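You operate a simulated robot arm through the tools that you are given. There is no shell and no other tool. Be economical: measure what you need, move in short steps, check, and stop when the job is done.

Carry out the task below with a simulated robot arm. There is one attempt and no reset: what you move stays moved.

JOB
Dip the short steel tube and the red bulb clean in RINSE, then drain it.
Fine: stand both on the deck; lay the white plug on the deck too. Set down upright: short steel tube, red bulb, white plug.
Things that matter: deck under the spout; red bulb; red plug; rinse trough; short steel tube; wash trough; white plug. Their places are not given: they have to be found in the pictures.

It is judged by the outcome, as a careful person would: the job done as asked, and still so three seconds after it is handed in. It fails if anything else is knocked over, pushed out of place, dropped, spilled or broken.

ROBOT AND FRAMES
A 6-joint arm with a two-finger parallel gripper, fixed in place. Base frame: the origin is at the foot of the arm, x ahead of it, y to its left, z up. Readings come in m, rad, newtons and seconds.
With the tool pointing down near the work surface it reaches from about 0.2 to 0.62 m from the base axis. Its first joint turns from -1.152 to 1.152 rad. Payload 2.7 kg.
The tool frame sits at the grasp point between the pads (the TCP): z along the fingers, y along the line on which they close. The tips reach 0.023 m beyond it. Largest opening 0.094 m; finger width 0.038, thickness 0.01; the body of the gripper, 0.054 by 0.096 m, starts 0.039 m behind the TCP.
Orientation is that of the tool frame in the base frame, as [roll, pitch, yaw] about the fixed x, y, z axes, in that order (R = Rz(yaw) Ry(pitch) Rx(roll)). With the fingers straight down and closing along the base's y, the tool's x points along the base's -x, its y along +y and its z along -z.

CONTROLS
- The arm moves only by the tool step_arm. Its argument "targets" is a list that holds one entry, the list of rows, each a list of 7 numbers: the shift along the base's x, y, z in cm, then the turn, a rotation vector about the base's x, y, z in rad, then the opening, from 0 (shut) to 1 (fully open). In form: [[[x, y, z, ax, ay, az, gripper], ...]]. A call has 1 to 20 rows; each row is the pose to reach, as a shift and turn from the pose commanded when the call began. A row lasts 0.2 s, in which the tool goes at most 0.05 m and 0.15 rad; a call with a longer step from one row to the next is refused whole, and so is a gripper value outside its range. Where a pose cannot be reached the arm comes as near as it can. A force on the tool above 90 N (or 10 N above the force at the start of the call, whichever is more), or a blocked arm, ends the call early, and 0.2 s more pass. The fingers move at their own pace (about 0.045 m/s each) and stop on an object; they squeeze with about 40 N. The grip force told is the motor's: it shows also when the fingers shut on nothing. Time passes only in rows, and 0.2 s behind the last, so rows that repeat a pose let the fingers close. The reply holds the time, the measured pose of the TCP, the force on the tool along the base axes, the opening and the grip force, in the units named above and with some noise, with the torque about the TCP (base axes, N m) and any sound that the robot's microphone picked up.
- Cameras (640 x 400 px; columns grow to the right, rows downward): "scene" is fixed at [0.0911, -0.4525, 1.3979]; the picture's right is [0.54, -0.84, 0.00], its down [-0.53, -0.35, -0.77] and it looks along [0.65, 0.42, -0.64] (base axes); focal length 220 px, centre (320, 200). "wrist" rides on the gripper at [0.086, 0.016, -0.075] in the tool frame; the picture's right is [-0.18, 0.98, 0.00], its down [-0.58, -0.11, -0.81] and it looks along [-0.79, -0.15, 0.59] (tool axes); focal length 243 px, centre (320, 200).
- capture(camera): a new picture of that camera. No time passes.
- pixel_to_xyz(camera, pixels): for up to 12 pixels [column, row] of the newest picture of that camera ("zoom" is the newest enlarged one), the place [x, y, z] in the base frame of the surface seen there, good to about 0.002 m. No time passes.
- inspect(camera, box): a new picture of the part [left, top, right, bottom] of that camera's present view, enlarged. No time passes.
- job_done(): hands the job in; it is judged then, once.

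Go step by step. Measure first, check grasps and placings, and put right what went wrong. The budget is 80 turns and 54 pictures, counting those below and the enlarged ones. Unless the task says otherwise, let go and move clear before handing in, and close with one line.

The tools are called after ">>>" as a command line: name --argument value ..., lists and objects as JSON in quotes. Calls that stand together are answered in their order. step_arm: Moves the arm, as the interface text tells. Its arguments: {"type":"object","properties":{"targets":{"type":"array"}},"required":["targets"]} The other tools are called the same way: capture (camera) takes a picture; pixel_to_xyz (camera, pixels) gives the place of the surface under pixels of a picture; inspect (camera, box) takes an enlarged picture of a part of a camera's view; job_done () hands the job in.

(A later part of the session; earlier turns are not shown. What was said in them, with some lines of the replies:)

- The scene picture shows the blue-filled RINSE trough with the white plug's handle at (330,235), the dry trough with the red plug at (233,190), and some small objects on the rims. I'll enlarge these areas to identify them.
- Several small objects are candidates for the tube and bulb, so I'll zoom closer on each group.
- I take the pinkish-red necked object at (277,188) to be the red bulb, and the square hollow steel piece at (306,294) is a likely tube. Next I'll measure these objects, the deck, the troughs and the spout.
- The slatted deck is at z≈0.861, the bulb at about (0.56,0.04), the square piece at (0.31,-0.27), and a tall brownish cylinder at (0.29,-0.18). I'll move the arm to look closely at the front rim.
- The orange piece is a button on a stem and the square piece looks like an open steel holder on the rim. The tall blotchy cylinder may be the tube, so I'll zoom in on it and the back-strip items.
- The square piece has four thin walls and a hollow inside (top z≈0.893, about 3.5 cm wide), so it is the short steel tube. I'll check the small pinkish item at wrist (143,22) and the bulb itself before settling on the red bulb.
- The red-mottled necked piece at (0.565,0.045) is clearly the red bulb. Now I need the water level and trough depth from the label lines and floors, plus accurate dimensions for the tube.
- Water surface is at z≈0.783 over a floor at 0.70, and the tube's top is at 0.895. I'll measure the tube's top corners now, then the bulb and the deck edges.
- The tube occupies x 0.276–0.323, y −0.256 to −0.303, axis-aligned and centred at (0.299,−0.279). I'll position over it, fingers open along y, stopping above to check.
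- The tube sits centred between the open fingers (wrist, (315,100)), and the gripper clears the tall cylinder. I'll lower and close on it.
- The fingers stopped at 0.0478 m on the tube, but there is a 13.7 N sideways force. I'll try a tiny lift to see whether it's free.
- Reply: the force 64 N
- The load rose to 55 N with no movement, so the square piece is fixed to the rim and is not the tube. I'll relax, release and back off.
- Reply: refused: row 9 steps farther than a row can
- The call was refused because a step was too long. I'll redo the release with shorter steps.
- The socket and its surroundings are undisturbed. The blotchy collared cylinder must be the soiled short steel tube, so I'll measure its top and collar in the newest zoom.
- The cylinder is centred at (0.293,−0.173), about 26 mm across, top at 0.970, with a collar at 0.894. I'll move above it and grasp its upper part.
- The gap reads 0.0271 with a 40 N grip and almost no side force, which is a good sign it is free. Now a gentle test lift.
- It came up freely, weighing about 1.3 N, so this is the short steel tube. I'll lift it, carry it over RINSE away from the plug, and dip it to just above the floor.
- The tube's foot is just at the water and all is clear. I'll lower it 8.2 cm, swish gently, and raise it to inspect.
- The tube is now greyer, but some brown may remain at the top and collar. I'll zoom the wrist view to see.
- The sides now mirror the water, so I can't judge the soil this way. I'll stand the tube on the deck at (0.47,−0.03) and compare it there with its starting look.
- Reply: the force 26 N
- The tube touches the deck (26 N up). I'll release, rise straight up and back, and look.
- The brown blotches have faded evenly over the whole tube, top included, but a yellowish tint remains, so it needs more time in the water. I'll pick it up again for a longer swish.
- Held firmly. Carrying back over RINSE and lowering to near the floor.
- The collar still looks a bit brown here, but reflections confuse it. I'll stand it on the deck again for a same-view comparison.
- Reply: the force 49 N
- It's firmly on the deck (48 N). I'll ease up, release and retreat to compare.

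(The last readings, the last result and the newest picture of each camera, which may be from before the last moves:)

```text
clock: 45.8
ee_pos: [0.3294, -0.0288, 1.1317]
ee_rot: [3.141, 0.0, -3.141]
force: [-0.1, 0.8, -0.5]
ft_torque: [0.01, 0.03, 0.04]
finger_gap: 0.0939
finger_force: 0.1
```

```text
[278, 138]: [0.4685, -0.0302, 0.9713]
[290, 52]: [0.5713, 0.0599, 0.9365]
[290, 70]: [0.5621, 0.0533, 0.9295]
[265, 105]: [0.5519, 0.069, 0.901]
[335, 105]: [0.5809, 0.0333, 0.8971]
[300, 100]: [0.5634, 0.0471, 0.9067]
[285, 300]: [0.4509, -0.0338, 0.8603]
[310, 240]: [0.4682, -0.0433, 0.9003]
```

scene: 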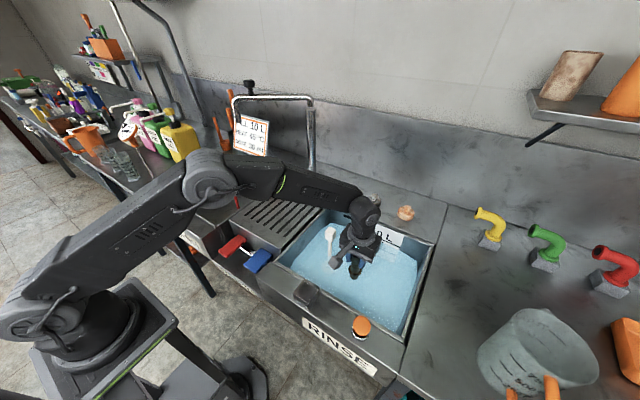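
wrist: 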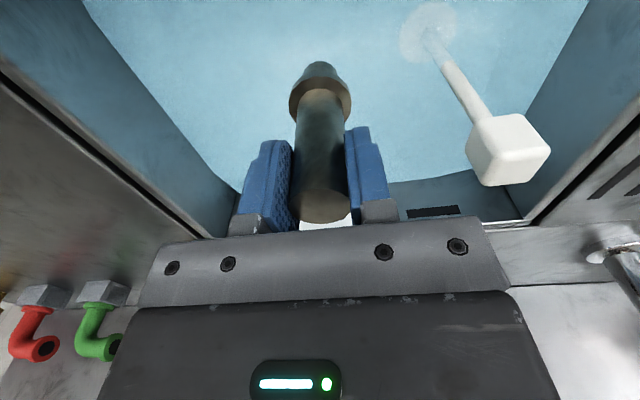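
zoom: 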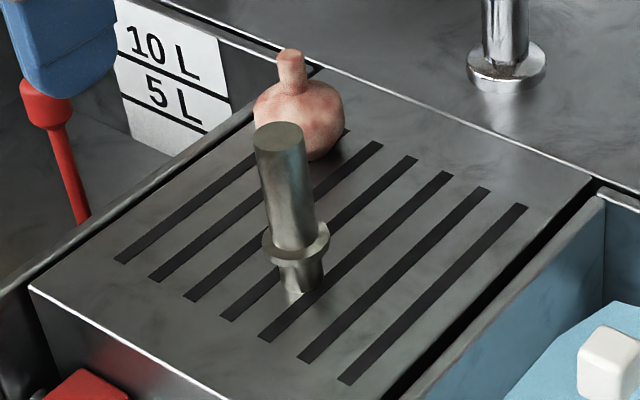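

The tube is now much greyer with only a faint yellow tint, so another long dip later should finish it. Next, the bulb: neck axis ≈(0.568,0.054), neck top 0.938. I'll move above it and check clearance to the spout.

>>> step_arm --targets '[[[4, 2, 0, 0, 0, 0, 0.6], [8, 4, 0, 0, 0, 0, 0.6], [12, 6, 0, 0, 0, 0, 0.6], [16, 8, -1, 0, 0, 0, 0.6], [19, 8.4, -3, 0, 0, 0, 0.6], [21.5, 8.4, -6, 0, 0, 0, 0.6], [23.8, 8.4, -9, 0, 0, 0, 0.6], [23.8, 8.4, -13, 0, 0, 0, 0.6], [23.8, 8.4, -13, 0, 0, 0, 0.6]]]'

>>> inspect --camera "scene" --box '[210, 80, 350, 220]'

>>> inspect --camera "wrist" --box '[160, 0, 480, 230]'

```text
clock: 47.8
ee_pos: [0.5657, 0.0541, 1.0022]
ee_rot: [3.141, 0.001, -3.14]
force: [-0.7, 0.2, 0.2]
ft_torque: [0.01, 0.02, 0.01]
finger_gap: 0.0566
finger_force: 0.1
```

```text
2.86 times, centred on (280, 150) of scene
```

zoom: 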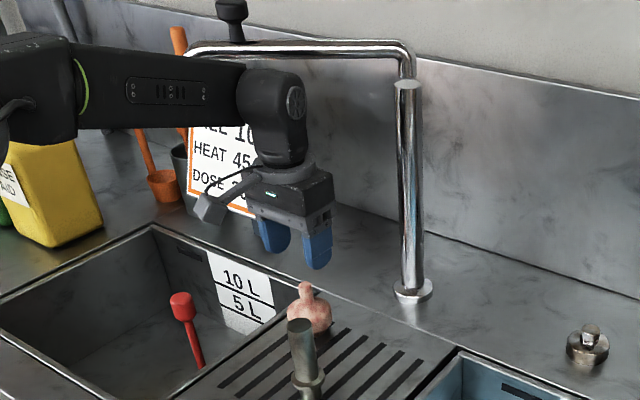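

```text
1.74 times, centred on (320, 115) of wrist
```

zoom: 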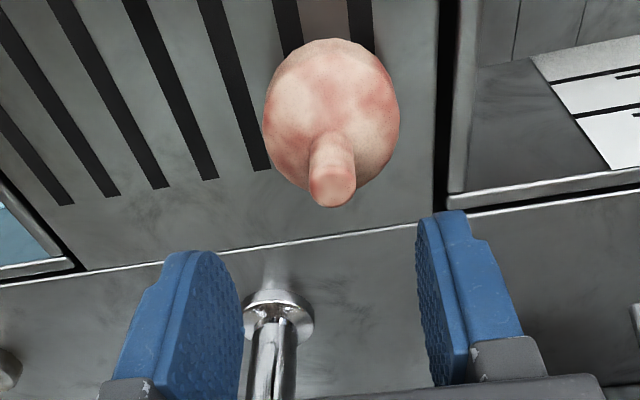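

The arm clears the spout. I'll fix the neck's position from the wrist zoom, around (330,185).

>>> pixel_to_xyz --camera "zoom" --pixels '[[332, 190], [315, 190], [350, 190], [332, 178], [332, 202], [330, 140], [270, 125], [393, 125], [330, 45]]'

```text
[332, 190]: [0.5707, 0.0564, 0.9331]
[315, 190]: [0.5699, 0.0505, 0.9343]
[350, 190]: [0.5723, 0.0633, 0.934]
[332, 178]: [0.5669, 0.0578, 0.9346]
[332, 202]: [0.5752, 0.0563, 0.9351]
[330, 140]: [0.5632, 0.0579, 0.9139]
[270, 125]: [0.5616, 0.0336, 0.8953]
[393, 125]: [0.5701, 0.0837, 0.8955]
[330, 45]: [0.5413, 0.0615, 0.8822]
```

The neck axis is (0.570,0.057) with its top at 0.9345. I'll lower to grip the neck, close, and test the lift.

>>> step_arm --targets '[[[0.2, 0.3, -2, 0, 0, 0, 0.6], [0.2, 0.3, -4.5, 0, 0, 0, 0.6], [0.2, 0.3, -6.6, 0, 0, 0, 0.6], [0.2, 0.3, -6.6, 0, 0, 0, 0.4], [0.2, 0.3, -6.6, 0, 0, 0, 0.2], [0.2, 0.3, -6.6, 0, 0, 0, 0], [0.2, 0.3, -6.6, 0, 0, 0, 0], [0.2, 0.3, -6.6, 0, 0, 0, 0], [0.2, 0.3, -6.6, 0, 0, 0, 0], [0.2, 0.3, -5.6, 0, 0, 0, 0], [0.2, 0.3, -3, 0, 0, 0, 0], [0.2, 0.3, -3, 0, 0, 0, 0]]]'

>>> inspect --camera "scene" --box '[230, 130, 330, 220]'

```text
clock: 50.4
ee_pos: [0.5676, 0.0566, 0.9736]
ee_rot: [3.141, 0.0, -3.141]
force: [0.0, -0.3, -0.2]
ft_torque: [0.0, -0.01, -0.01]
finger_gap: 0.016
finger_force: 39.8
```

```text
4.44 times, centred on (280, 175) of scene
```

zoom: 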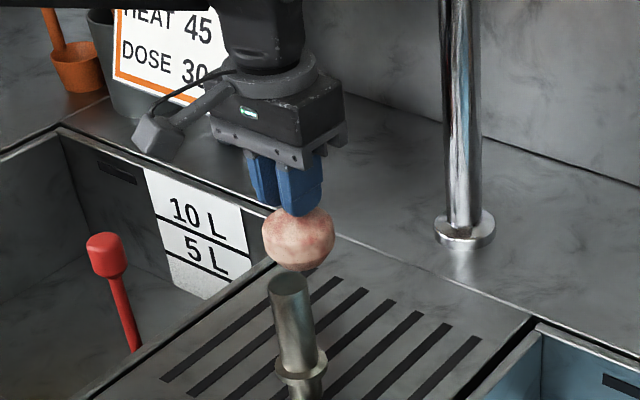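

The bulb is held by the neck (gap 0.016) and lifted. I'll carry it over RINSE and dip it completely, then swish.

>>> step_arm --targets '[[[0, -1, 3, 0, 0, 0, 0], [-1, -4.5, 5.5, 0, 0, 0, 0], [-2, -9, 7, 0, 0, 0, 0], [-3.2, -13.5, 7, 0, 0, 0, 0], [-4.4, -18, 7, 0, 0, 0, 0], [-5.6, -22.5, 7, 0, 0, 0, 0], [-6.8, -27, 7, 0, 0, 0, 0], [-8, -31.5, 7, 0, 0, 0, 0], [-9, -36, 7, 0, 0, 0, 0], [-10, -39.7, 6, 0, 0, 0, 0], [-10, -39.7, 2, 0, 0, 0, 0], [-10, -39.7, -2, 0, 0, 0, 0], [-10, -39.7, -6, 0, 0, 0, 0], [-10, -39.7, -9, 0, 0, 0, 0], [-10, -39.7, -12, 0, 0, 0, 0], [-10, -39.7, -15, 0, 0, 0, 0], [-10, -39.7, -17.5, 0, 0, 0, 0], [-10, -39.7, -19, 0, 0, 0, 0], [-10, -39.7, -19, 0, 0, 0, 0]]]'

>>> step_arm --targets '[[[0, -1, 0, 0, 0, 0, 0], [0, -2.5, 0, 0, 0, 0, 0], [0, -1, 0, 0, 0, 0, 0], [0, 0, 0, 0, 0, 0, 0], [0, -1, 0, 0, 0, 0, 0], [0, -2.5, 0, 0, 0, 0, 0], [0, -1, 0, 0, 0, 0, 0], [0, 0, 0, 0, 0, 0, 0], [0, -1, 0, 0, 0, 0, 0], [0, -2.5, 0, 0, 0, 0, 0], [0, -1, 0, 0, 0, 0, 0], [0, 0, 0, 0, 0, 0, 0], [0, -1, 0, 0, 0, 0, 0], [0, -2.5, 0, 0, 0, 0, 0], [0, -1, 0, 0, 0, 0, 0], [0, 0, 0, 0, 0, 0, 0], [0, -1, 0, 0, 0, 0, 0], [0, -2.5, 0, 0, 0, 0, 0], [0, -1, 0, 0, 0, 0, 0], [0, 0, 0, 0, 0, 0, 0]]]'

>>> step_arm --targets '[[[0, -1, 0, 0, 0, 0, 0], [0, -2.5, 0, 0, 0, 0, 0], [0, -1, 0, 0, 0, 0, 0], [0, 0, 0, 0, 0, 0, 0], [0, -1, 0, 0, 0, 0, 0], [0, -2.5, 0, 0, 0, 0, 0], [0, -1, 0, 0, 0, 0, 0], [0, 0, 0, 0, 0, 0, 0], [0, -1, 0, 0, 0, 0, 0], [0, -2.5, 0, 0, 0, 0, 0], [0, -1, 0, 0, 0, 0, 0], [0, 0, 0, 0, 0, 0, 0], [0, 0, 3, 0, 0, 0, 0], [0, 0, 7, 0, 0, 0, 0], [0, 0, 11, 0, 0, 0, 0], [0, 0, 15, 0, 0, 0, 0], [0, 0, 17, 0, 0, 0, 0], [0, 0, 17, 0, 0, 0, 0]]]'

>>> inspect --camera "scene" --box '[310, 190, 410, 290]'

```text
clock: 54.4
ee_pos: [0.4687, -0.3412, 0.7831]
ee_rot: [3.141, -0.002, 3.14]
force: [0.4, -0.5, -1.4]
ft_torque: [-0.01, 0.01, -0.01]
finger_gap: 0.0164
finger_force: 40.8
```

```text
clock: 58.6
ee_pos: [0.4681, -0.3413, 0.7819]
ee_rot: [-3.141, 0.0, -3.141]
force: [0.2, 0.0, 0.1]
ft_torque: [0.01, 0.01, 0.0]
finger_gap: 0.0166
finger_force: 40.1
```

```text
clock: 62.4
ee_pos: [0.4666, -0.3383, 0.9537]
ee_rot: [3.14, 0.0, 3.141]
force: [-0.1, -0.5, -0.3]
ft_torque: [-0.01, 0.0, 0.02]
finger_gap: 0.0165
finger_force: 40.1
```

```text
4.00 times, centred on (360, 240) of scene
```

zoom: 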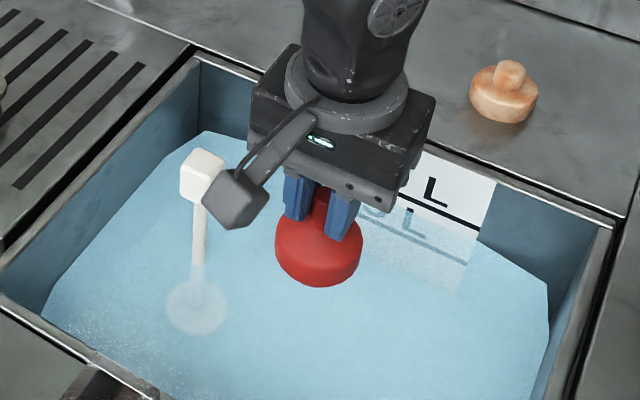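

The bulb came out fully bright red, so it is clean. I'll carry it to the deck's back area at (0.56,0.04) and set it down upright.

>>> step_arm --targets '[[[0, 0, 4, 0, 0, 0, 0], [0, 1, 8, 0, 0, 0, 0], [1.5, 5, 8.5, 0, 0, 0, 0], [3, 9, 8.5, 0, 0, 0, 0], [4.5, 13, 8.5, 0, 0, 0, 0], [6, 17, 8.5, 0, 0, 0, 0], [7.5, 21, 8.5, 0, 0, 0, 0], [8.5, 25, 8.5, 0, 0, 0, 0], [9, 29, 8.5, 0, 0, 0, 0], [9, 33, 7, 0, 0, 0, 0], [9, 36, 4, 0, 0, 0, 0], [9, 38, 1, 0, 0, 0, 0], [9, 38, -0.7, 0, 0, 0, 0], [9, 38, -1.2, 0, 0, 0, 0], [9, 38, -1.5, 0, 0, 0, 0], [9, 38, -1.6, 0, 0, 0, 0]]]'

```text
clock: 65.8
ee_pos: [0.5585, 0.0393, 0.9375]
ee_rot: [3.141, 0.0, 3.14]
force: [0.1, 0.5, -0.4]
ft_torque: [-0.01, -0.02, 0.0]
finger_gap: 0.0169
finger_force: 40.1
```

No deck contact yet (force ≈0), so I'll creep down a little.

>>> step_arm --targets '[[[0, 0, -0.1, 0, 0, 0, 0], [0, 0, -0.2, 0, 0, 0, 0], [0, 0, -0.3, 0, 0, 0, 0]]]'

```text
clock: 66.6
ee_pos: [0.5596, 0.0387, 0.9367]
ee_rot: [3.141, 0.006, 3.141]
force: [-6.1, -2.4, 23.5]
ft_torque: [-0.07, 0.42, -0.03]
finger_gap: 0.0167
finger_force: 39.9
```

It's standing on the deck. I'll release, rise and go over to the tube for its second long dip.

>>> step_arm --targets '[[[0, 0, 0.2, 0, 0, 0, 0], [0, 0, 0.2, 0, 0, 0, 0.3], [0, 0, 0.2, 0, 0, 0, 0.5], [0, 0, 0.2, 0, 0, 0, 0.5], [0, 0, 3, 0, 0, 0, 0.5], [0, 0, 7, 0, 0, 0, 0.5], [-3, -2, 10, 0, 0, 0, 0.7], [-6, -5, 10, 0, 0, 0, 0.9], [-9, -7, 10, 0, 0, 0, 0.9], [-9, -7, 6, 0, 0, 0, 0.9], [-9, -7, 2.3, 0, 0, 0, 0.9], [-9, -7, 2.3, 0, 0, 0, 0.9]]]'

>>> inspect --camera "scene" --box '[230, 150, 330, 240]'

```text
clock: 69.2
ee_pos: [0.4676, -0.0286, 0.9556]
ee_rot: [-3.141, -0.001, 3.141]
force: [0.5, -0.1, -0.1]
ft_torque: [-0.03, -0.02, 0.0]
finger_gap: 0.0846
finger_force: 0.0
```

```text
4.44 times, centred on (280, 195) of scene
```

zoom: 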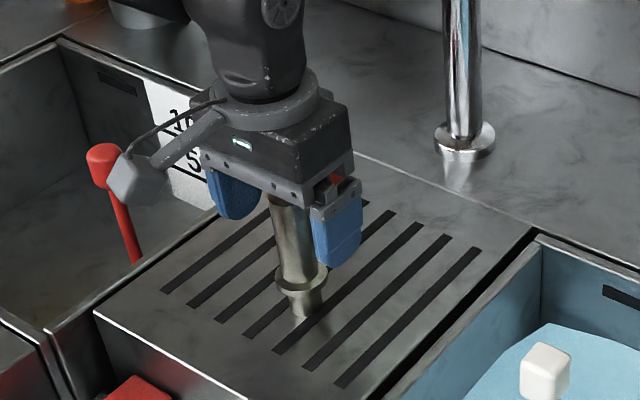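

The tube is between the fingers and the bulb stands behind. Closing, lifting, and carrying over RINSE.

>>> step_arm --targets '[[[0, 0, 0, 0, 0, 0, 0.6], [0, 0, 0, 0, 0, 0, 0.3], [0, 0, 0, 0, 0, 0, 0.1], [0, 0, 0, 0, 0, 0, 0.1], [0, 0, 0, 0, 0, 0, 0.1], [0, 0, 0, 0, 0, 0, 0.1], [0, 0, 2, 0, 0, 0, 0.1], [0, 0, 6, 0, 0, 0, 0.1], [0, 0, 10, 0, 0, 0, 0.1], [0, -4.5, 10, 0, 0, 0, 0.1], [0, -9, 10, 0, 0, 0, 0.1], [0, -13.5, 10, 0, 0, 0, 0.1], [0, -18, 10, 0, 0, 0, 0.1], [0, -22.5, 10, 0, 0, 0, 0.1], [0, -27, 10, 0, 0, 0, 0.1], [-0.5, -31, 10, 0, 0, 0, 0.1]]]'

>>> step_arm --targets '[[[0, 0, -4, 0, 0, 0, 0.1], [0, 0, -8, 0, 0, 0, 0.1], [0, 0, -12, 0, 0, 0, 0.1], [0, 0, -16, 0, 0, 0, 0.1], [0, 0, -19, 0, 0, 0, 0.1], [0, 0, -22, 0, 0, 0, 0.1], [0, 0, -24, 0, 0, 0, 0.1], [0, 0, -25.2, 0, 0, 0, 0.1], [0, 0, -25.2, 0, 0, 0, 0.1]]]'

>>> step_arm --targets '[[[0, -1, 0, 0, 0, 0, 0.1], [0, -2.5, 0, 0, 0, 0, 0.1], [0, -1, 0, 0, 0, 0, 0.1], [0, 0, 0, 0, 0, 0, 0.1], [0, -1, 0, 0, 0, 0, 0.1], [0, -2.5, 0, 0, 0, 0, 0.1], [0, -1, 0, 0, 0, 0, 0.1], [0, 0, 0, 0, 0, 0, 0.1], [0, -1, 0, 0, 0, 0, 0.1], [0, -2.5, 0, 0, 0, 0, 0.1], [0, -1, 0, 0, 0, 0, 0.1], [0, 0, 0, 0, 0, 0, 0.1], [0, -1, 0, 0, 0, 0, 0.1], [0, -2.5, 0, 0, 0, 0, 0.1], [0, -1, 0, 0, 0, 0, 0.1], [0, 0, 0, 0, 0, 0, 0.1], [0, -1, 0, 0, 0, 0, 0.1], [0, -2.5, 0, 0, 0, 0, 0.1], [0, -1, 0, 0, 0, 0, 0.1], [0, 0, 0, 0, 0, 0, 0.1]]]'

>>> step_arm --targets '[[[0, -1, 0, 0, 0, 0, 0.1], [0, -2.5, 0, 0, 0, 0, 0.1], [0, -1, 0, 0, 0, 0, 0.1], [0, 0, 0, 0, 0, 0, 0.1], [0, -1, 0, 0, 0, 0, 0.1], [0, -2.5, 0, 0, 0, 0, 0.1], [0, -1, 0, 0, 0, 0, 0.1], [0, 0, 0, 0, 0, 0, 0.1], [0, -1, 0, 0, 0, 0, 0.1], [0, -2.5, 0, 0, 0, 0, 0.1], [0, -1, 0, 0, 0, 0, 0.1], [0, 0, 0, 0, 0, 0, 0.1], [0, -1, 0, 0, 0, 0, 0.1], [0, -2.5, 0, 0, 0, 0, 0.1], [0, -1, 0, 0, 0, 0, 0.1], [0, 0, 0, 0, 0, 0, 0.1], [0, -1, 0, 0, 0, 0, 0.1], [0, -2.5, 0, 0, 0, 0, 0.1], [0, -1, 0, 0, 0, 0, 0.1], [0, 0, 0, 0, 0, 0, 0.1]]]'

```text
clock: 72.6
ee_pos: [0.4638, -0.3393, 1.0572]
ee_rot: [-3.14, -0.001, -3.14]
force: [0.7, -0.5, -0.8]
ft_torque: [-0.03, 0.05, -0.01]
finger_gap: 0.0268
finger_force: 40.3
```

```text
clock: 74.6
ee_pos: [0.4636, -0.3419, 0.8055]
ee_rot: [-3.141, -0.001, -3.142]
force: [0.6, 0.0, -0.9]
ft_torque: [0.02, -0.06, -0.04]
finger_gap: 0.0269
finger_force: 40.3
```

```text
clock: 78.8
ee_pos: [0.4627, -0.3407, 0.8044]
ee_rot: [3.142, -0.001, -3.142]
force: [-1.4, 1.1, 0.4]
ft_torque: [0.06, -0.03, 0.03]
finger_gap: 0.0271
finger_force: 40.0
```

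```text
clock: 83.0
ee_pos: [0.4634, -0.3406, 0.805]
ee_rot: [-3.138, 0.001, 3.141]
force: [0.0, -5.4, 15.0]
ft_torque: [-0.39, 0.03, 0.0]
finger_gap: 0.0273
finger_force: 39.8
```

That was another 9 s in the water. Now lifting out and setting the tube back on the deck.

>>> step_arm --targets '[[[0, 0, 3, 0, 0, 0, 0.1], [0, 0, 7, 0, 0, 0, 0.1], [0, 0, 11, 0, 0, 0, 0.1], [0, 0, 15, 0, 0, 0, 0.1], [0, 0, 19, 0, 0, 0, 0.1], [0, 0, 23, 0, 0, 0, 0.1], [0, 0, 25, 0, 0, 0, 0.1], [0, 4.5, 25, 0, 0, 0, 0.1], [0, 9, 25, 0, 0, 0, 0.1], [0, 13.5, 25, 0, 0, 0, 0.1], [0, 18, 25, 0, 0, 0, 0.1], [0, 22.5, 25, 0, 0, 0, 0.1], [0, 26, 25, 0, 0, 0, 0.1], [0, 29, 25, 0, 0, 0, 0.1], [0, 29, 22, 0, 0, 0, 0.1], [0, 29, 19, 0, 0, 0, 0.1], [0, 29, 17, 0, 0, 0, 0.1], [0, 29, 16.2, 0, 0, 0, 0.1], [0, 29, 16.2, 0, 0, 0, 0.1]]]'

>>> step_arm --targets '[[[0, 0, -0.2, 0, 0, 0, 0.1], [0, 0, -0.4, 0, 0, 0, 0.1], [0, 0, -0.6, 0, 0, 0, 0.1], [0, 0, -0.8, 0, 0, 0, 0.1], [0, 0, -1, 0, 0, 0, 0.1]]]'

```text
clock: 87.0
ee_pos: [0.4634, -0.0508, 0.9664]
ee_rot: [-3.142, 0.001, -3.141]
force: [0.2, 1.0, -0.9]
ft_torque: [-0.03, 0.0, 0.01]
finger_gap: 0.027
finger_force: 40.1
```

```text
clock: 88.2
ee_pos: [0.4646, -0.0503, 0.9591]
ee_rot: [-3.141, 0.007, 3.141]
force: [0.7, -1.9, 26.6]
ft_torque: [-0.15, -0.21, 0.03]
finger_gap: 0.027
finger_force: 40.0
```

Contact with the deck (26.6 N). Easing up, releasing and retreating for a look.

>>> step_arm --targets '[[[0, 0, 0.25, 0, 0, 0, 0.1], [0, 0, 0.25, 0, 0, 0, 0.4], [0, 0, 0.25, 0, 0, 0, 0.7], [0, 0, 0.25, 0, 0, 0, 0.7], [0, 0, 3, 0, 0, 0, 0.7], [0, 0, 7, 0, 0, 0, 1], [0, 0, 11, 0, 0, 0, 1], [-3, 0, 14, 0, 0, 0, 1], [-6, 0, 17, 0, 0, 0, 1], [-10, 0, 18, 0, 0, 0, 1], [-14, 0, 18, 0, 0, 0, 1], [-14, 0, 18, 0, 0, 0, 1]]]'

>>> inspect --camera "scene" --box '[240, 170, 320, 240]'

```text
clock: 90.8
ee_pos: [0.3231, -0.051, 1.1378]
ee_rot: [3.141, 0.0, -3.141]
force: [0.3, 0.1, -0.4]
ft_torque: [0.0, 0.01, 0.02]
finger_gap: 0.094
finger_force: 0.1
```

```text
5.71 times, centred on (280, 205) of scene
```

zoom: 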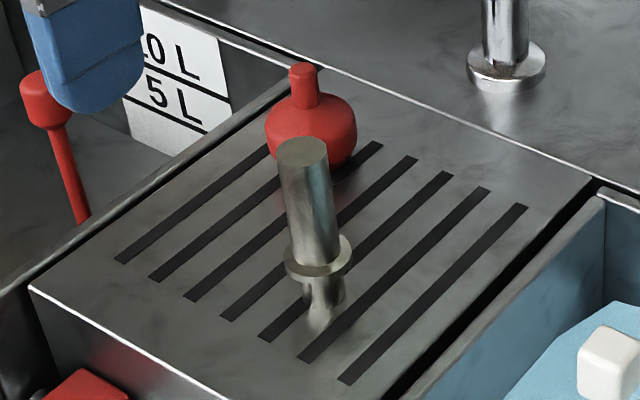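

The tube looks about as after the last dip. I'll zoom in closely to see whether any tint or blotches remain, especially near the top.

>>> inspect --camera "scene" --box '[267, 188, 293, 212]'

>>> inspect --camera "wrist" --box '[270, 20, 420, 160]'

```text
16.00 times, centred on (280, 200) of scene
```

zoom: 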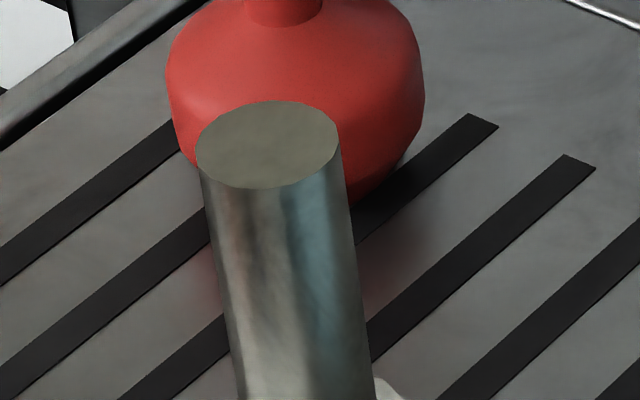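

```text
2.86 times, centred on (345, 90) of wrist
```

zoom: 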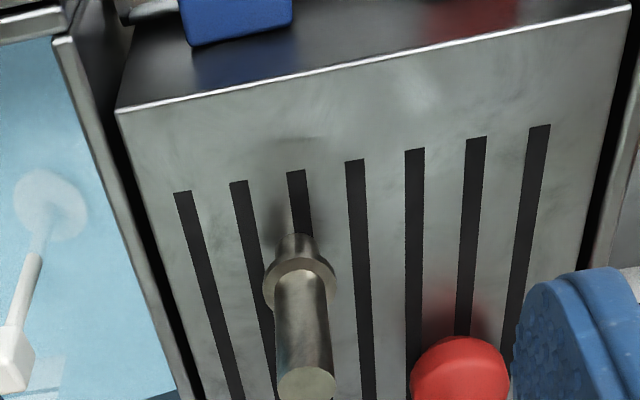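

The surface looks smooth, but I can't rule out soil on the top 3 cm, which never went under. I'll regrasp the tube with the tool pitched 45° so it can be dipped lying slanted, fully under water. First I'll move up and tilt.

>>> step_arm --targets '[[[4, 0, 0, 0, 0, 0, 1], [8, 0, 0, 0, 0, 0, 1], [8, 0, 0, 0, -0.14, 0, 1], [8, 0, 0, 0, -0.28, 0, 1], [8, 0, 0, 0, -0.42, 0, 1], [8, 0, 0, 0, -0.56, 0, 1], [8, 0, 0, 0, -0.7, 0, 1], [8, 0, 0, 0, -0.785, 0, 1], [11, 0, -3, 0, -0.785, 0, 1], [14, 0, -6, 0, -0.785, 0, 1], [14, 0, -9, 0, -0.785, 0, 1], [14, 0, -9, 0, -0.785, 0, 1]]]'

>>> inspect --camera "scene" --box '[210, 120, 350, 240]'

```text
clock: 93.4
ee_pos: [0.463, -0.0495, 1.0473]
ee_rot: [-3.141, 0.786, -3.14]
force: [0.5, 0.0, -0.1]
ft_torque: [0.0, 0.02, -0.01]
finger_gap: 0.0941
finger_force: 0.0
```

```text
3.33 times, centred on (280, 180) of scene
```

zoom: 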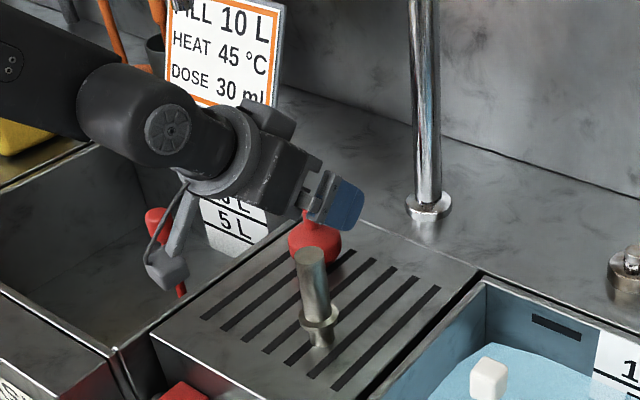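

The tilted hand is lined up above the tube and everything is clear. Lowering 10.4 cm and closing, then lifting.

>>> step_arm --targets '[[[0, 0, -3, 0, 0, 0, 1], [0, 0, -6, 0, 0, 0, 1], [0, 0, -9, 0, 0, 0, 1], [0, 0, -10.4, 0, 0, 0, 1], [0, 0, -10.4, 0, 0, 0, 0.7], [0, 0, -10.4, 0, 0, 0, 0.4], [0, 0, -10.4, 0, 0, 0, 0.1], [0, 0, -10.4, 0, 0, 0, 0.1], [0, 0, -10.4, 0, 0, 0, 0.1], [0, 0, -10.4, 0, 0, 0, 0.1], [0, 0, -9.4, 0, 0, 0, 0.1], [0, 0, -9.4, 0, 0, 0, 0.1]]]'

```text
clock: 96.0
ee_pos: [0.4637, -0.0489, 0.9547]
ee_rot: [-3.141, 0.784, 3.141]
force: [-0.3, -0.2, -0.9]
ft_torque: [0.01, 0.01, 0.01]
finger_gap: 0.0271
finger_force: 39.9
```

Held and lifted cleanly. Carry over RINSE, then rotate the tool 65° back so the tube lies slanted.

>>> step_arm --targets '[[[0, 0, 4, 0, 0, 0, 0.1], [0, 0, 8, 0, 0, 0, 0.1], [0, 0, 12, 0, 0, 0, 0.1], [0, -4.5, 12, 0, 0, 0, 0.1], [0, -9, 12, 0, 0, 0, 0.1], [-0.5, -13.5, 12, 0, 0, 0, 0.1], [-1, -18, 12, 0, 0, 0, 0.1], [-2, -22.5, 12, 0, 0, 0, 0.1], [-2.5, -26, 12, 0, 0, 0, 0.1], [-2.5, -28, 12, 0, 0, 0, 0.1], [-2.5, -28, 12, 0, 0.145, 0, 0.1], [-2.5, -28, 12, 0, 0.29, 0, 0.1], [-2.5, -28, 12, 0, 0.435, 0, 0.1], [-2.5, -28, 12, 0, 0.58, 0, 0.1], [-2.5, -28, 12, 0, 0.725, 0, 0.1], [-2.5, -28, 12, 0, 0.87, 0, 0.1], [-2.5, -28, 12, 0, 1.01, 0, 0.1], [-2.5, -28, 12, 0, 1.135, 0, 0.1], [-2.5, -28, 8, 0, 1.135, 0, 0.1], [-2.5, -28, 4, 0, 1.135, 0, 0.1]]]'

>>> inspect --camera "scene" --box '[290, 160, 430, 290]'

```text
clock: 100.2
ee_pos: [0.4392, -0.3306, 0.9918]
ee_rot: [3.14, -0.35, 3.141]
force: [0.0, 0.5, -1.4]
ft_torque: [0.01, -0.02, -0.02]
finger_gap: 0.0272
finger_force: 40.0
```

```text
3.08 times, centred on (360, 225) of scene
```

zoom: 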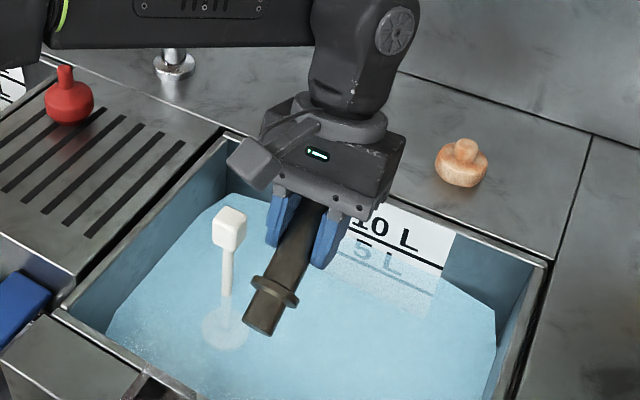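

The tube now lies about 65° off vertical, clear of the plug. I'll lower until it is fully submerged and swish.

>>> step_arm --targets '[[[0, 0, -4, 0, 0, 0, 0.1], [0, 0, -8, 0, 0, 0, 0.1], [0, 0, -12, 0, 0, 0, 0.1], [0, 0, -16, 0, 0, 0, 0.1], [0, 0, -19, 0, 0, 0, 0.1], [0, 0, -21.5, 0, 0, 0, 0.1], [0, 0, -23, 0, 0, 0, 0.1], [0, 0, -23.9, 0, 0, 0, 0.1], [0, -1, -23.9, 0, 0, 0, 0.1], [0, -2.5, -23.9, 0, 0, 0, 0.1], [0, -1, -23.9, 0, 0, 0, 0.1], [0, 0, -23.9, 0, 0, 0, 0.1], [0, -1, -23.9, 0, 0, 0, 0.1], [0, -2.5, -23.9, 0, 0, 0, 0.1], [0, -1, -23.9, 0, 0, 0, 0.1], [0, 0, -23.9, 0, 0, 0, 0.1]]]'

>>> step_arm --targets '[[[0, -1, 0, 0, 0, 0, 0.1], [0, -2.5, 0, 0, 0, 0, 0.1], [0, -1, 0, 0, 0, 0, 0.1], [0, 0, 0, 0, 0, 0, 0.1], [0, -1, 0, 0, 0, 0, 0.1], [0, -2.5, 0, 0, 0, 0, 0.1], [0, -1, 0, 0, 0, 0, 0.1], [0, 0, 0, 0, 0, 0, 0.1], [0, -1, 0, 0, 0, 0, 0.1], [0, -2.5, 0, 0, 0, 0, 0.1], [0, -1, 0, 0, 0, 0, 0.1], [0, 0, 0, 0, 0, 0, 0.1], [0, -1, 0, 0, 0, 0, 0.1], [0, -2.5, 0, 0, 0, 0, 0.1], [0, -1, 0, 0, 0, 0, 0.1], [0, 0, 0, 0, 0, 0, 0.1], [0, -1, 0, 0, 0, 0, 0.1], [0, -2.5, 0, 0, 0, 0, 0.1], [0, -1, 0, 0, 0, 0, 0.1], [0, 0, 0, 0, 0, 0, 0.1]]]'

>>> step_arm --targets '[[[0, -1, 0, 0, 0, 0, 0.1], [0, -2.5, 0, 0, 0, 0, 0.1], [0, -1, 0, 0, 0, 0, 0.1], [0, 0, 0, 0, 0, 0, 0.1], [0, -1, 0, 0, 0, 0, 0.1], [0, -2.5, 0, 0, 0, 0, 0.1], [0, -1, 0, 0, 0, 0, 0.1], [0, 0, 0, 0, 0, 0, 0.1], [0, 0, 3, 0, 0, 0, 0.1], [0, 0, 7, 0, 0, 0, 0.1], [0, 0, 11, 0, 0, 0, 0.1], [0, 0, 15, 0, 0, 0, 0.1], [0, 0, 19, 0, 0, 0, 0.1], [0, 0, 23, 0, 0, 0, 0.1], [0, 0, 26, 0, 0, 0, 0.1]]]'

>>> inspect --camera "scene" --box '[290, 160, 430, 290]'

```text
clock: 103.6
ee_pos: [0.4389, -0.3291, 0.7537]
ee_rot: [3.141, -0.352, 3.141]
force: [0.0, -1.0, -1.9]
ft_torque: [0.02, -0.04, 0.01]
finger_gap: 0.0273
finger_force: 40.5
```

```text
clock: 107.8
ee_pos: [0.4386, -0.3302, 0.7543]
ee_rot: [-3.141, -0.348, 3.141]
force: [0.4, 1.2, -1.2]
ft_torque: [0.0, 0.03, 0.04]
finger_gap: 0.0275
finger_force: 40.3
```

```text
clock: 111.0
ee_pos: [0.4386, -0.3311, 1.0149]
ee_rot: [3.141, -0.351, -3.14]
force: [0.1, 0.0, -1.5]
ft_torque: [-0.04, 0.0, -0.01]
finger_gap: 0.0274
finger_force: 40.1
```

```text
3.08 times, centred on (360, 225) of scene
```

zoom: 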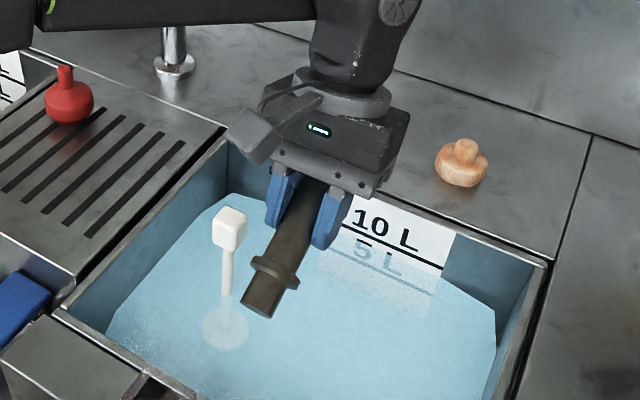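

It looks the same as before the slanted dip, so the tint is just the steel's own colour, and the whole tube has now been washed. I'll rotate it upright again and return it to the deck.

>>> step_arm --targets '[[[0, 0, 4, 0, 0, 0, 0.1], [0, 0, 6, 0, 0, 0, 0.1], [0, 0, 6, 0, -0.145, 0, 0.1], [0, 0, 6, 0, -0.29, 0, 0.1], [0, 0, 6, 0, -0.435, 0, 0.1], [0, 0, 6, 0, -0.58, 0, 0.1], [0, 0, 6, 0, -0.725, 0, 0.1], [0, 0, 6, 0, -0.87, 0, 0.1], [0, 0, 6, 0, -1.01, 0, 0.1], [0, 0, 6, 0, -1.135, 0, 0.1], [0, 4.5, 6, 0, -1.135, 0, 0.1], [0.5, 9, 6, 0, -1.135, 0, 0.1], [1, 13.5, 6, 0, -1.135, 0, 0.1], [1.5, 18, 6, 0, -1.135, 0, 0.1], [2, 22.5, 6, 0, -1.135, 0, 0.1], [2.5, 26, 6, 0, -1.135, 0, 0.1], [2.5, 28, 4, 0, -1.135, 0, 0.1], [2.5, 28, 0, 0, -1.135, 0, 0.1], [2.5, 28, -3, 0, -1.135, 0, 0.1], [2.5, 28, -5.5, 0, -1.135, 0, 0.1]]]'

>>> step_arm --targets '[[[0, 0, -0.5, 0, 0, 0, 0.1], [0, 0, -0.9, 0, 0, 0, 0.1], [0, 0, -1.2, 0, 0, 0, 0.1], [0, 0, -1.4, 0, 0, 0, 0.1], [0, 0, -1.6, 0, 0, 0, 0.1]]]'

```text
clock: 115.2
ee_pos: [0.4592, -0.0539, 0.9544]
ee_rot: [-3.108, 0.772, -3.079]
force: [2.7, 2.4, 0.8]
ft_torque: [-0.12, 0.13, -0.21]
finger_gap: 0.0275
finger_force: 39.9
```

```text
clock: 116.4
ee_pos: [0.4652, -0.0518, 0.9454]
ee_rot: [-3.141, 0.793, -3.14]
force: [-4.3, 0.4, 25.7]
ft_torque: [0.02, 0.25, 0.04]
finger_gap: 0.0275
finger_force: 39.8
```

Contact with the deck at 25.7 N with the tube upright. I'll ease, release, and rise straight up.

>>> step_arm --targets '[[[0, 0, 0.2, 0, 0, 0, 0.1], [0, 0, 0.2, 0, 0, 0, 0.4], [0, 0, 0.2, 0, 0, 0, 0.7], [0, 0, 0.2, 0, 0, 0, 1], [0, 0, 0.2, 0, 0, 0, 1], [0, 0, 3, 0, 0, 0, 1], [0, 0, 7, 0, 0, 0, 1], [0, 0, 11, 0, 0, 0, 1], [-3, 0, 15, 0, 0, 0, 1], [-6, 0, 18, 0, 0.14, 0, 1], [-6, 0, 18, 0, 0.28, 0, 1], [-6, 0, 18, 0, 0.42, 0, 1], [-6, 0, 18, 0, 0.56, 0, 1], [-6, 0, 18, 0, 0.7, 0, 1], [-6, 0, 18, 0, 0.785, 0, 1], [-6, 0, 18, 0, 0.785, 0, 1]]]'

>>> capture --camera "scene"

>>> pixel_to_xyz --camera "scene" --pixels '[[330, 226], [330, 232], [326, 229], [334, 232], [330, 240], [329, 250], [281, 196], [280, 205]]'

```text
clock: 119.8
ee_pos: [0.4046, -0.0504, 1.1228]
ee_rot: [3.141, -0.002, 3.14]
force: [0.0, -1.2, -0.8]
ft_torque: [0.01, 0.01, 0.05]
finger_gap: 0.094
finger_force: 0.1
```

```text
6 pictures are left
```

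scene: 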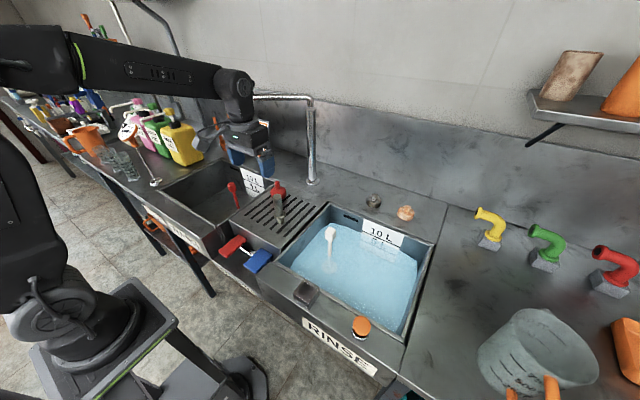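

```text
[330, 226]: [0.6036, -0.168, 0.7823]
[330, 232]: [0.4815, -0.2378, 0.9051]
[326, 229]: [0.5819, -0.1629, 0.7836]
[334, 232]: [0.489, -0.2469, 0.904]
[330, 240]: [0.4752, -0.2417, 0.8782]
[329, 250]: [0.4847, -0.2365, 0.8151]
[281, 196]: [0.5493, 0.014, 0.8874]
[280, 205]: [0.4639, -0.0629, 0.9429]
```

Tube and bulb are standing on the deck. The white plug's knob is centred at about (0.488,−0.234) with its top at 0.905, so I'll go there, grip it and pull gently.

>>> step_arm --targets '[[[2, -4.3, 0, 0, 0, 0, 0.7], [4, -8.6, 0, 0, 0, 0, 0.7], [6, -13, 0, 0, 0, 0, 0.7], [8, -17, -1, 0, 0, 0, 0.7], [8.3, -18.4, -5, 0, 0, 0, 0.7], [8.3, -18.4, -9, 0, 0, 0, 0.7], [8.3, -18.4, -13, 0, 0, 0, 0.7], [8.3, -18.4, -17, 0, 0, 0, 0.7], [8.3, -18.4, -20, 0, 0, 0, 0.7], [8.3, -18.4, -22.8, 0, 0, 0, 0.7], [8.3, -18.4, -22.8, 0, 0, 0, 0.4], [8.3, -18.4, -22.8, 0, 0, 0, 0.1], [8.3, -18.4, -22.8, 0, 0, 0, 0.1], [8.3, -18.4, -22.8, 0, 0, 0, 0.1], [8.3, -18.4, -22.8, 0, 0, 0, 0.1]]]'

```text
clock: 123.0
ee_pos: [0.4851, -0.2329, 0.8942]
ee_rot: [-3.141, -0.001, 3.142]
force: [-0.2, 0.8, 0.3]
ft_torque: [0.02, 0.0, -0.02]
finger_gap: 0.0278
finger_force: 39.9
```

The knob is gripped (gap 0.0278). Pulling up slowly.

>>> step_arm --targets '[[[0, 0, 0.3, 0, 0, 0, 0.1], [0, 0, 0.7, 0, 0, 0, 0.1], [0, 0, 1.5, 0, 0, 0, 0.1], [0, 0, 3, 0, 0, 0, 0.1], [0, 0, 3, 0, 0, 0, 0.1]]]'

```text
clock: 124.2
ee_pos: [0.4861, -0.2337, 0.925]
ee_rot: [-3.141, -0.002, 3.141]
force: [0.0, -0.5, -2.8]
ft_torque: [0.01, 0.01, -0.02]
finger_gap: 0.0277
finger_force: 40.3
```

It came free at low force, so RINSE is draining. I'll lift it well clear above the rim and look at its bottom end.

>>> step_arm --targets '[[[0, 0, 4, 0, 0, 0, 0.1], [0, 0, 8, 0, 0, 0, 0.1], [0, 0, 12, 0, 0, 0, 0.1], [0, 0, 16, 0, 0, 0, 0.1], [0, 0, 19, 0, 0, 0, 0.1], [0, 0, 21.5, 0, 0, 0, 0.1], [0, 0, 21.5, 0, 0, 0, 0.1]]]'

>>> inspect --camera "scene" --box '[240, 150, 400, 290]'

```text
clock: 125.8
ee_pos: [0.4854, -0.2336, 1.1396]
ee_rot: [3.141, -0.001, 3.141]
force: [-0.4, -0.1, -1.8]
ft_torque: [-0.02, 0.01, 0.01]
finger_gap: 0.0277
finger_force: 40.2
```

```text
2.86 times, centred on (320, 220) of scene
```

zoom: 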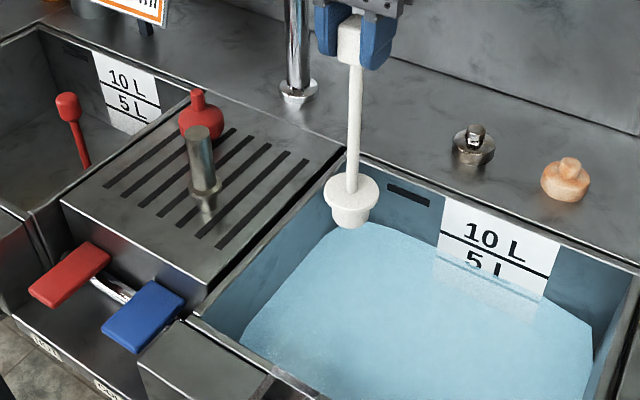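

The water is already falling, and the plug has a flange with a flat stub beneath. I'll measure the stub's bottom, at zoom (350,222).

>>> pixel_to_xyz --camera "zoom" --pixels '[[350, 224], [350, 215], [333, 212], [367, 212], [351, 195], [325, 198], [377, 198], [352, 120]]'

```text
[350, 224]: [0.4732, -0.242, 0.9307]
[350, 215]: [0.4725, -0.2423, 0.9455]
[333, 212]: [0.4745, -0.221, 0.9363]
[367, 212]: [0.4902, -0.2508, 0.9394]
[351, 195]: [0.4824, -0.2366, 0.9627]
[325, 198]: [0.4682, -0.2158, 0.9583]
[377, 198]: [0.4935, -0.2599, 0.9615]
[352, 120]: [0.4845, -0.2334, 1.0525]
```

The stub's bottom is 0.213 m below the TCP. I'll raise it, route in front of the tube (x≈0.41), and bring it over the free deck spot (0.45,0.05).

>>> step_arm --targets '[[[-1, 0, 3, 0, 0, 0, 0.1], [-3, 0, 6, 0, 0, 0, 0.1], [-5, 4, 6, 0, 0, 0, 0.1], [-7, 8, 6, 0, 0, 0, 0.1], [-8, 12, 6, 0, 0, 0, 0.1], [-8, 16, 6, 0, 0, 0, 0.1], [-8, 20, 6, 0, 0, 0, 0.1], [-8, 24, 6, 0, 0, 0, 0.1], [-6, 27.5, 6, 0, 0, 0, 0.1], [-3.8, 28.4, 4, 0, 0, 0, 0.1], [-3.8, 28.4, 0, 0, 0, 0, 0.1], [-3.8, 28.4, -3, 0, 0, 0, 0.1], [-3.8, 28.4, -5, 0, 0, 0, 0.1], [-3.8, 28.4, -5.8, 0, 0, 0, 0.1], [-3.8, 28.4, -6, 0, 0, 0, 0.1]]]'

>>> step_arm --targets '[[[0, 0, -0.2, 0, 0, 0, 0.1], [0, 0, -0.4, 0, 0, 0, 0.1], [0, 0, -0.6, 0, 0, 0, 0.1], [0, 0, -0.8, 0, 0, 0, 0.1], [0, 0, -1, 0, 0, 0, 0.1]]]'

```text
clock: 129.0
ee_pos: [0.4479, 0.0527, 1.08]
ee_rot: [-3.142, 0.002, -3.141]
force: [0.1, -0.1, -1.8]
ft_torque: [-0.04, -0.02, 0.0]
finger_gap: 0.0279
finger_force: 40.0
```

```text
clock: 130.2
ee_pos: [0.4495, 0.0505, 1.0757]
ee_rot: [3.141, 0.012, -3.139]
force: [-8.0, 1.6, 45.3]
ft_torque: [0.06, 0.61, 0.0]
finger_gap: 0.0273
finger_force: 39.5
```

The plug stands on the deck (45 N). I'll ease off the push, release slowly, and rise clear.

>>> step_arm --targets '[[[0, 0, 0.5, 0, 0, 0, 0.1], [0, 0, 0.5, 0, 0, 0, 0.1], [0, 0, 0.5, 0, 0, 0, 0.35], [0, 0, 0.5, 0, 0, 0, 0.5], [0, 0, 0.5, 0, 0, 0, 0.7], [0, 0, 0.5, 0, 0, 0, 0.7], [0, 0, 3, 0, 0, 0, 0.7], [0, 0, 7, 0, 0, 0, 0.7], [-3, 0, 10, 0, 0, 0, 0.7], [-7, 0, 12, 0, 0, 0, 0.7], [-11, 0, 14, 0, 0, 0, 0.7], [-13, 0, 14, 0, 0, 0, 0.7], [-13, 0, 14, 0, 0, 0, 0.7]]]'

>>> inspect --camera "scene" --box '[220, 150, 440, 320]'

```text
clock: 133.0
ee_pos: [0.3165, 0.0468, 1.211]
ee_rot: [-3.141, 0.0, -3.141]
force: [0.2, -0.5, -0.1]
ft_torque: [-0.03, -0.01, -0.03]
finger_gap: 0.0658
finger_force: 0.1
```

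```text
2.35 times, centred on (330, 235) of scene
```

zoom: 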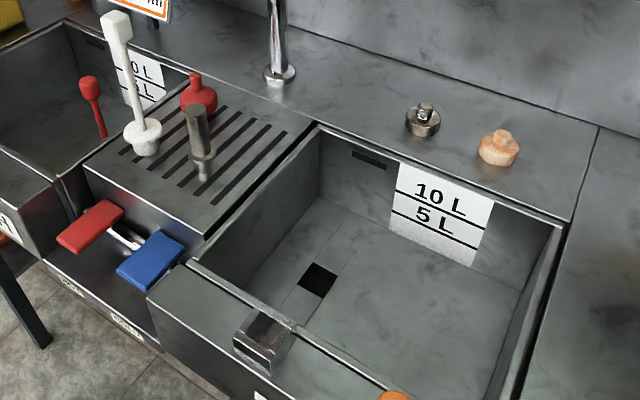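

RINSE is empty, and the plug, tube and bulb all stand upright. One last close look at the deck to confirm all are clean and steady.

>>> inspect --camera "scene" --box '[250, 175, 310, 240]'

```text
6.15 times, centred on (280, 208) of scene
```

zoom: 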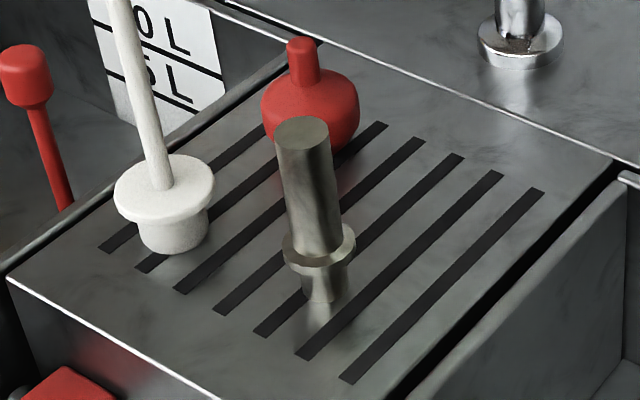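

All three stand upright on the deck: the tube smooth and unblotched, the bulb bright red, and the white plug beside them. RINSE is empty and the arm is clear, so I'm handing in.

>>> job_done

```text
The job is handed in.
```

I dipped the short steel tube and the red bulb clean in RINSE, drained the trough, and stood both upright on the deck with the white plug; early on I gripped and pulled a fixed steel socket on the rim, mistaking it for the tube, but it did not move.
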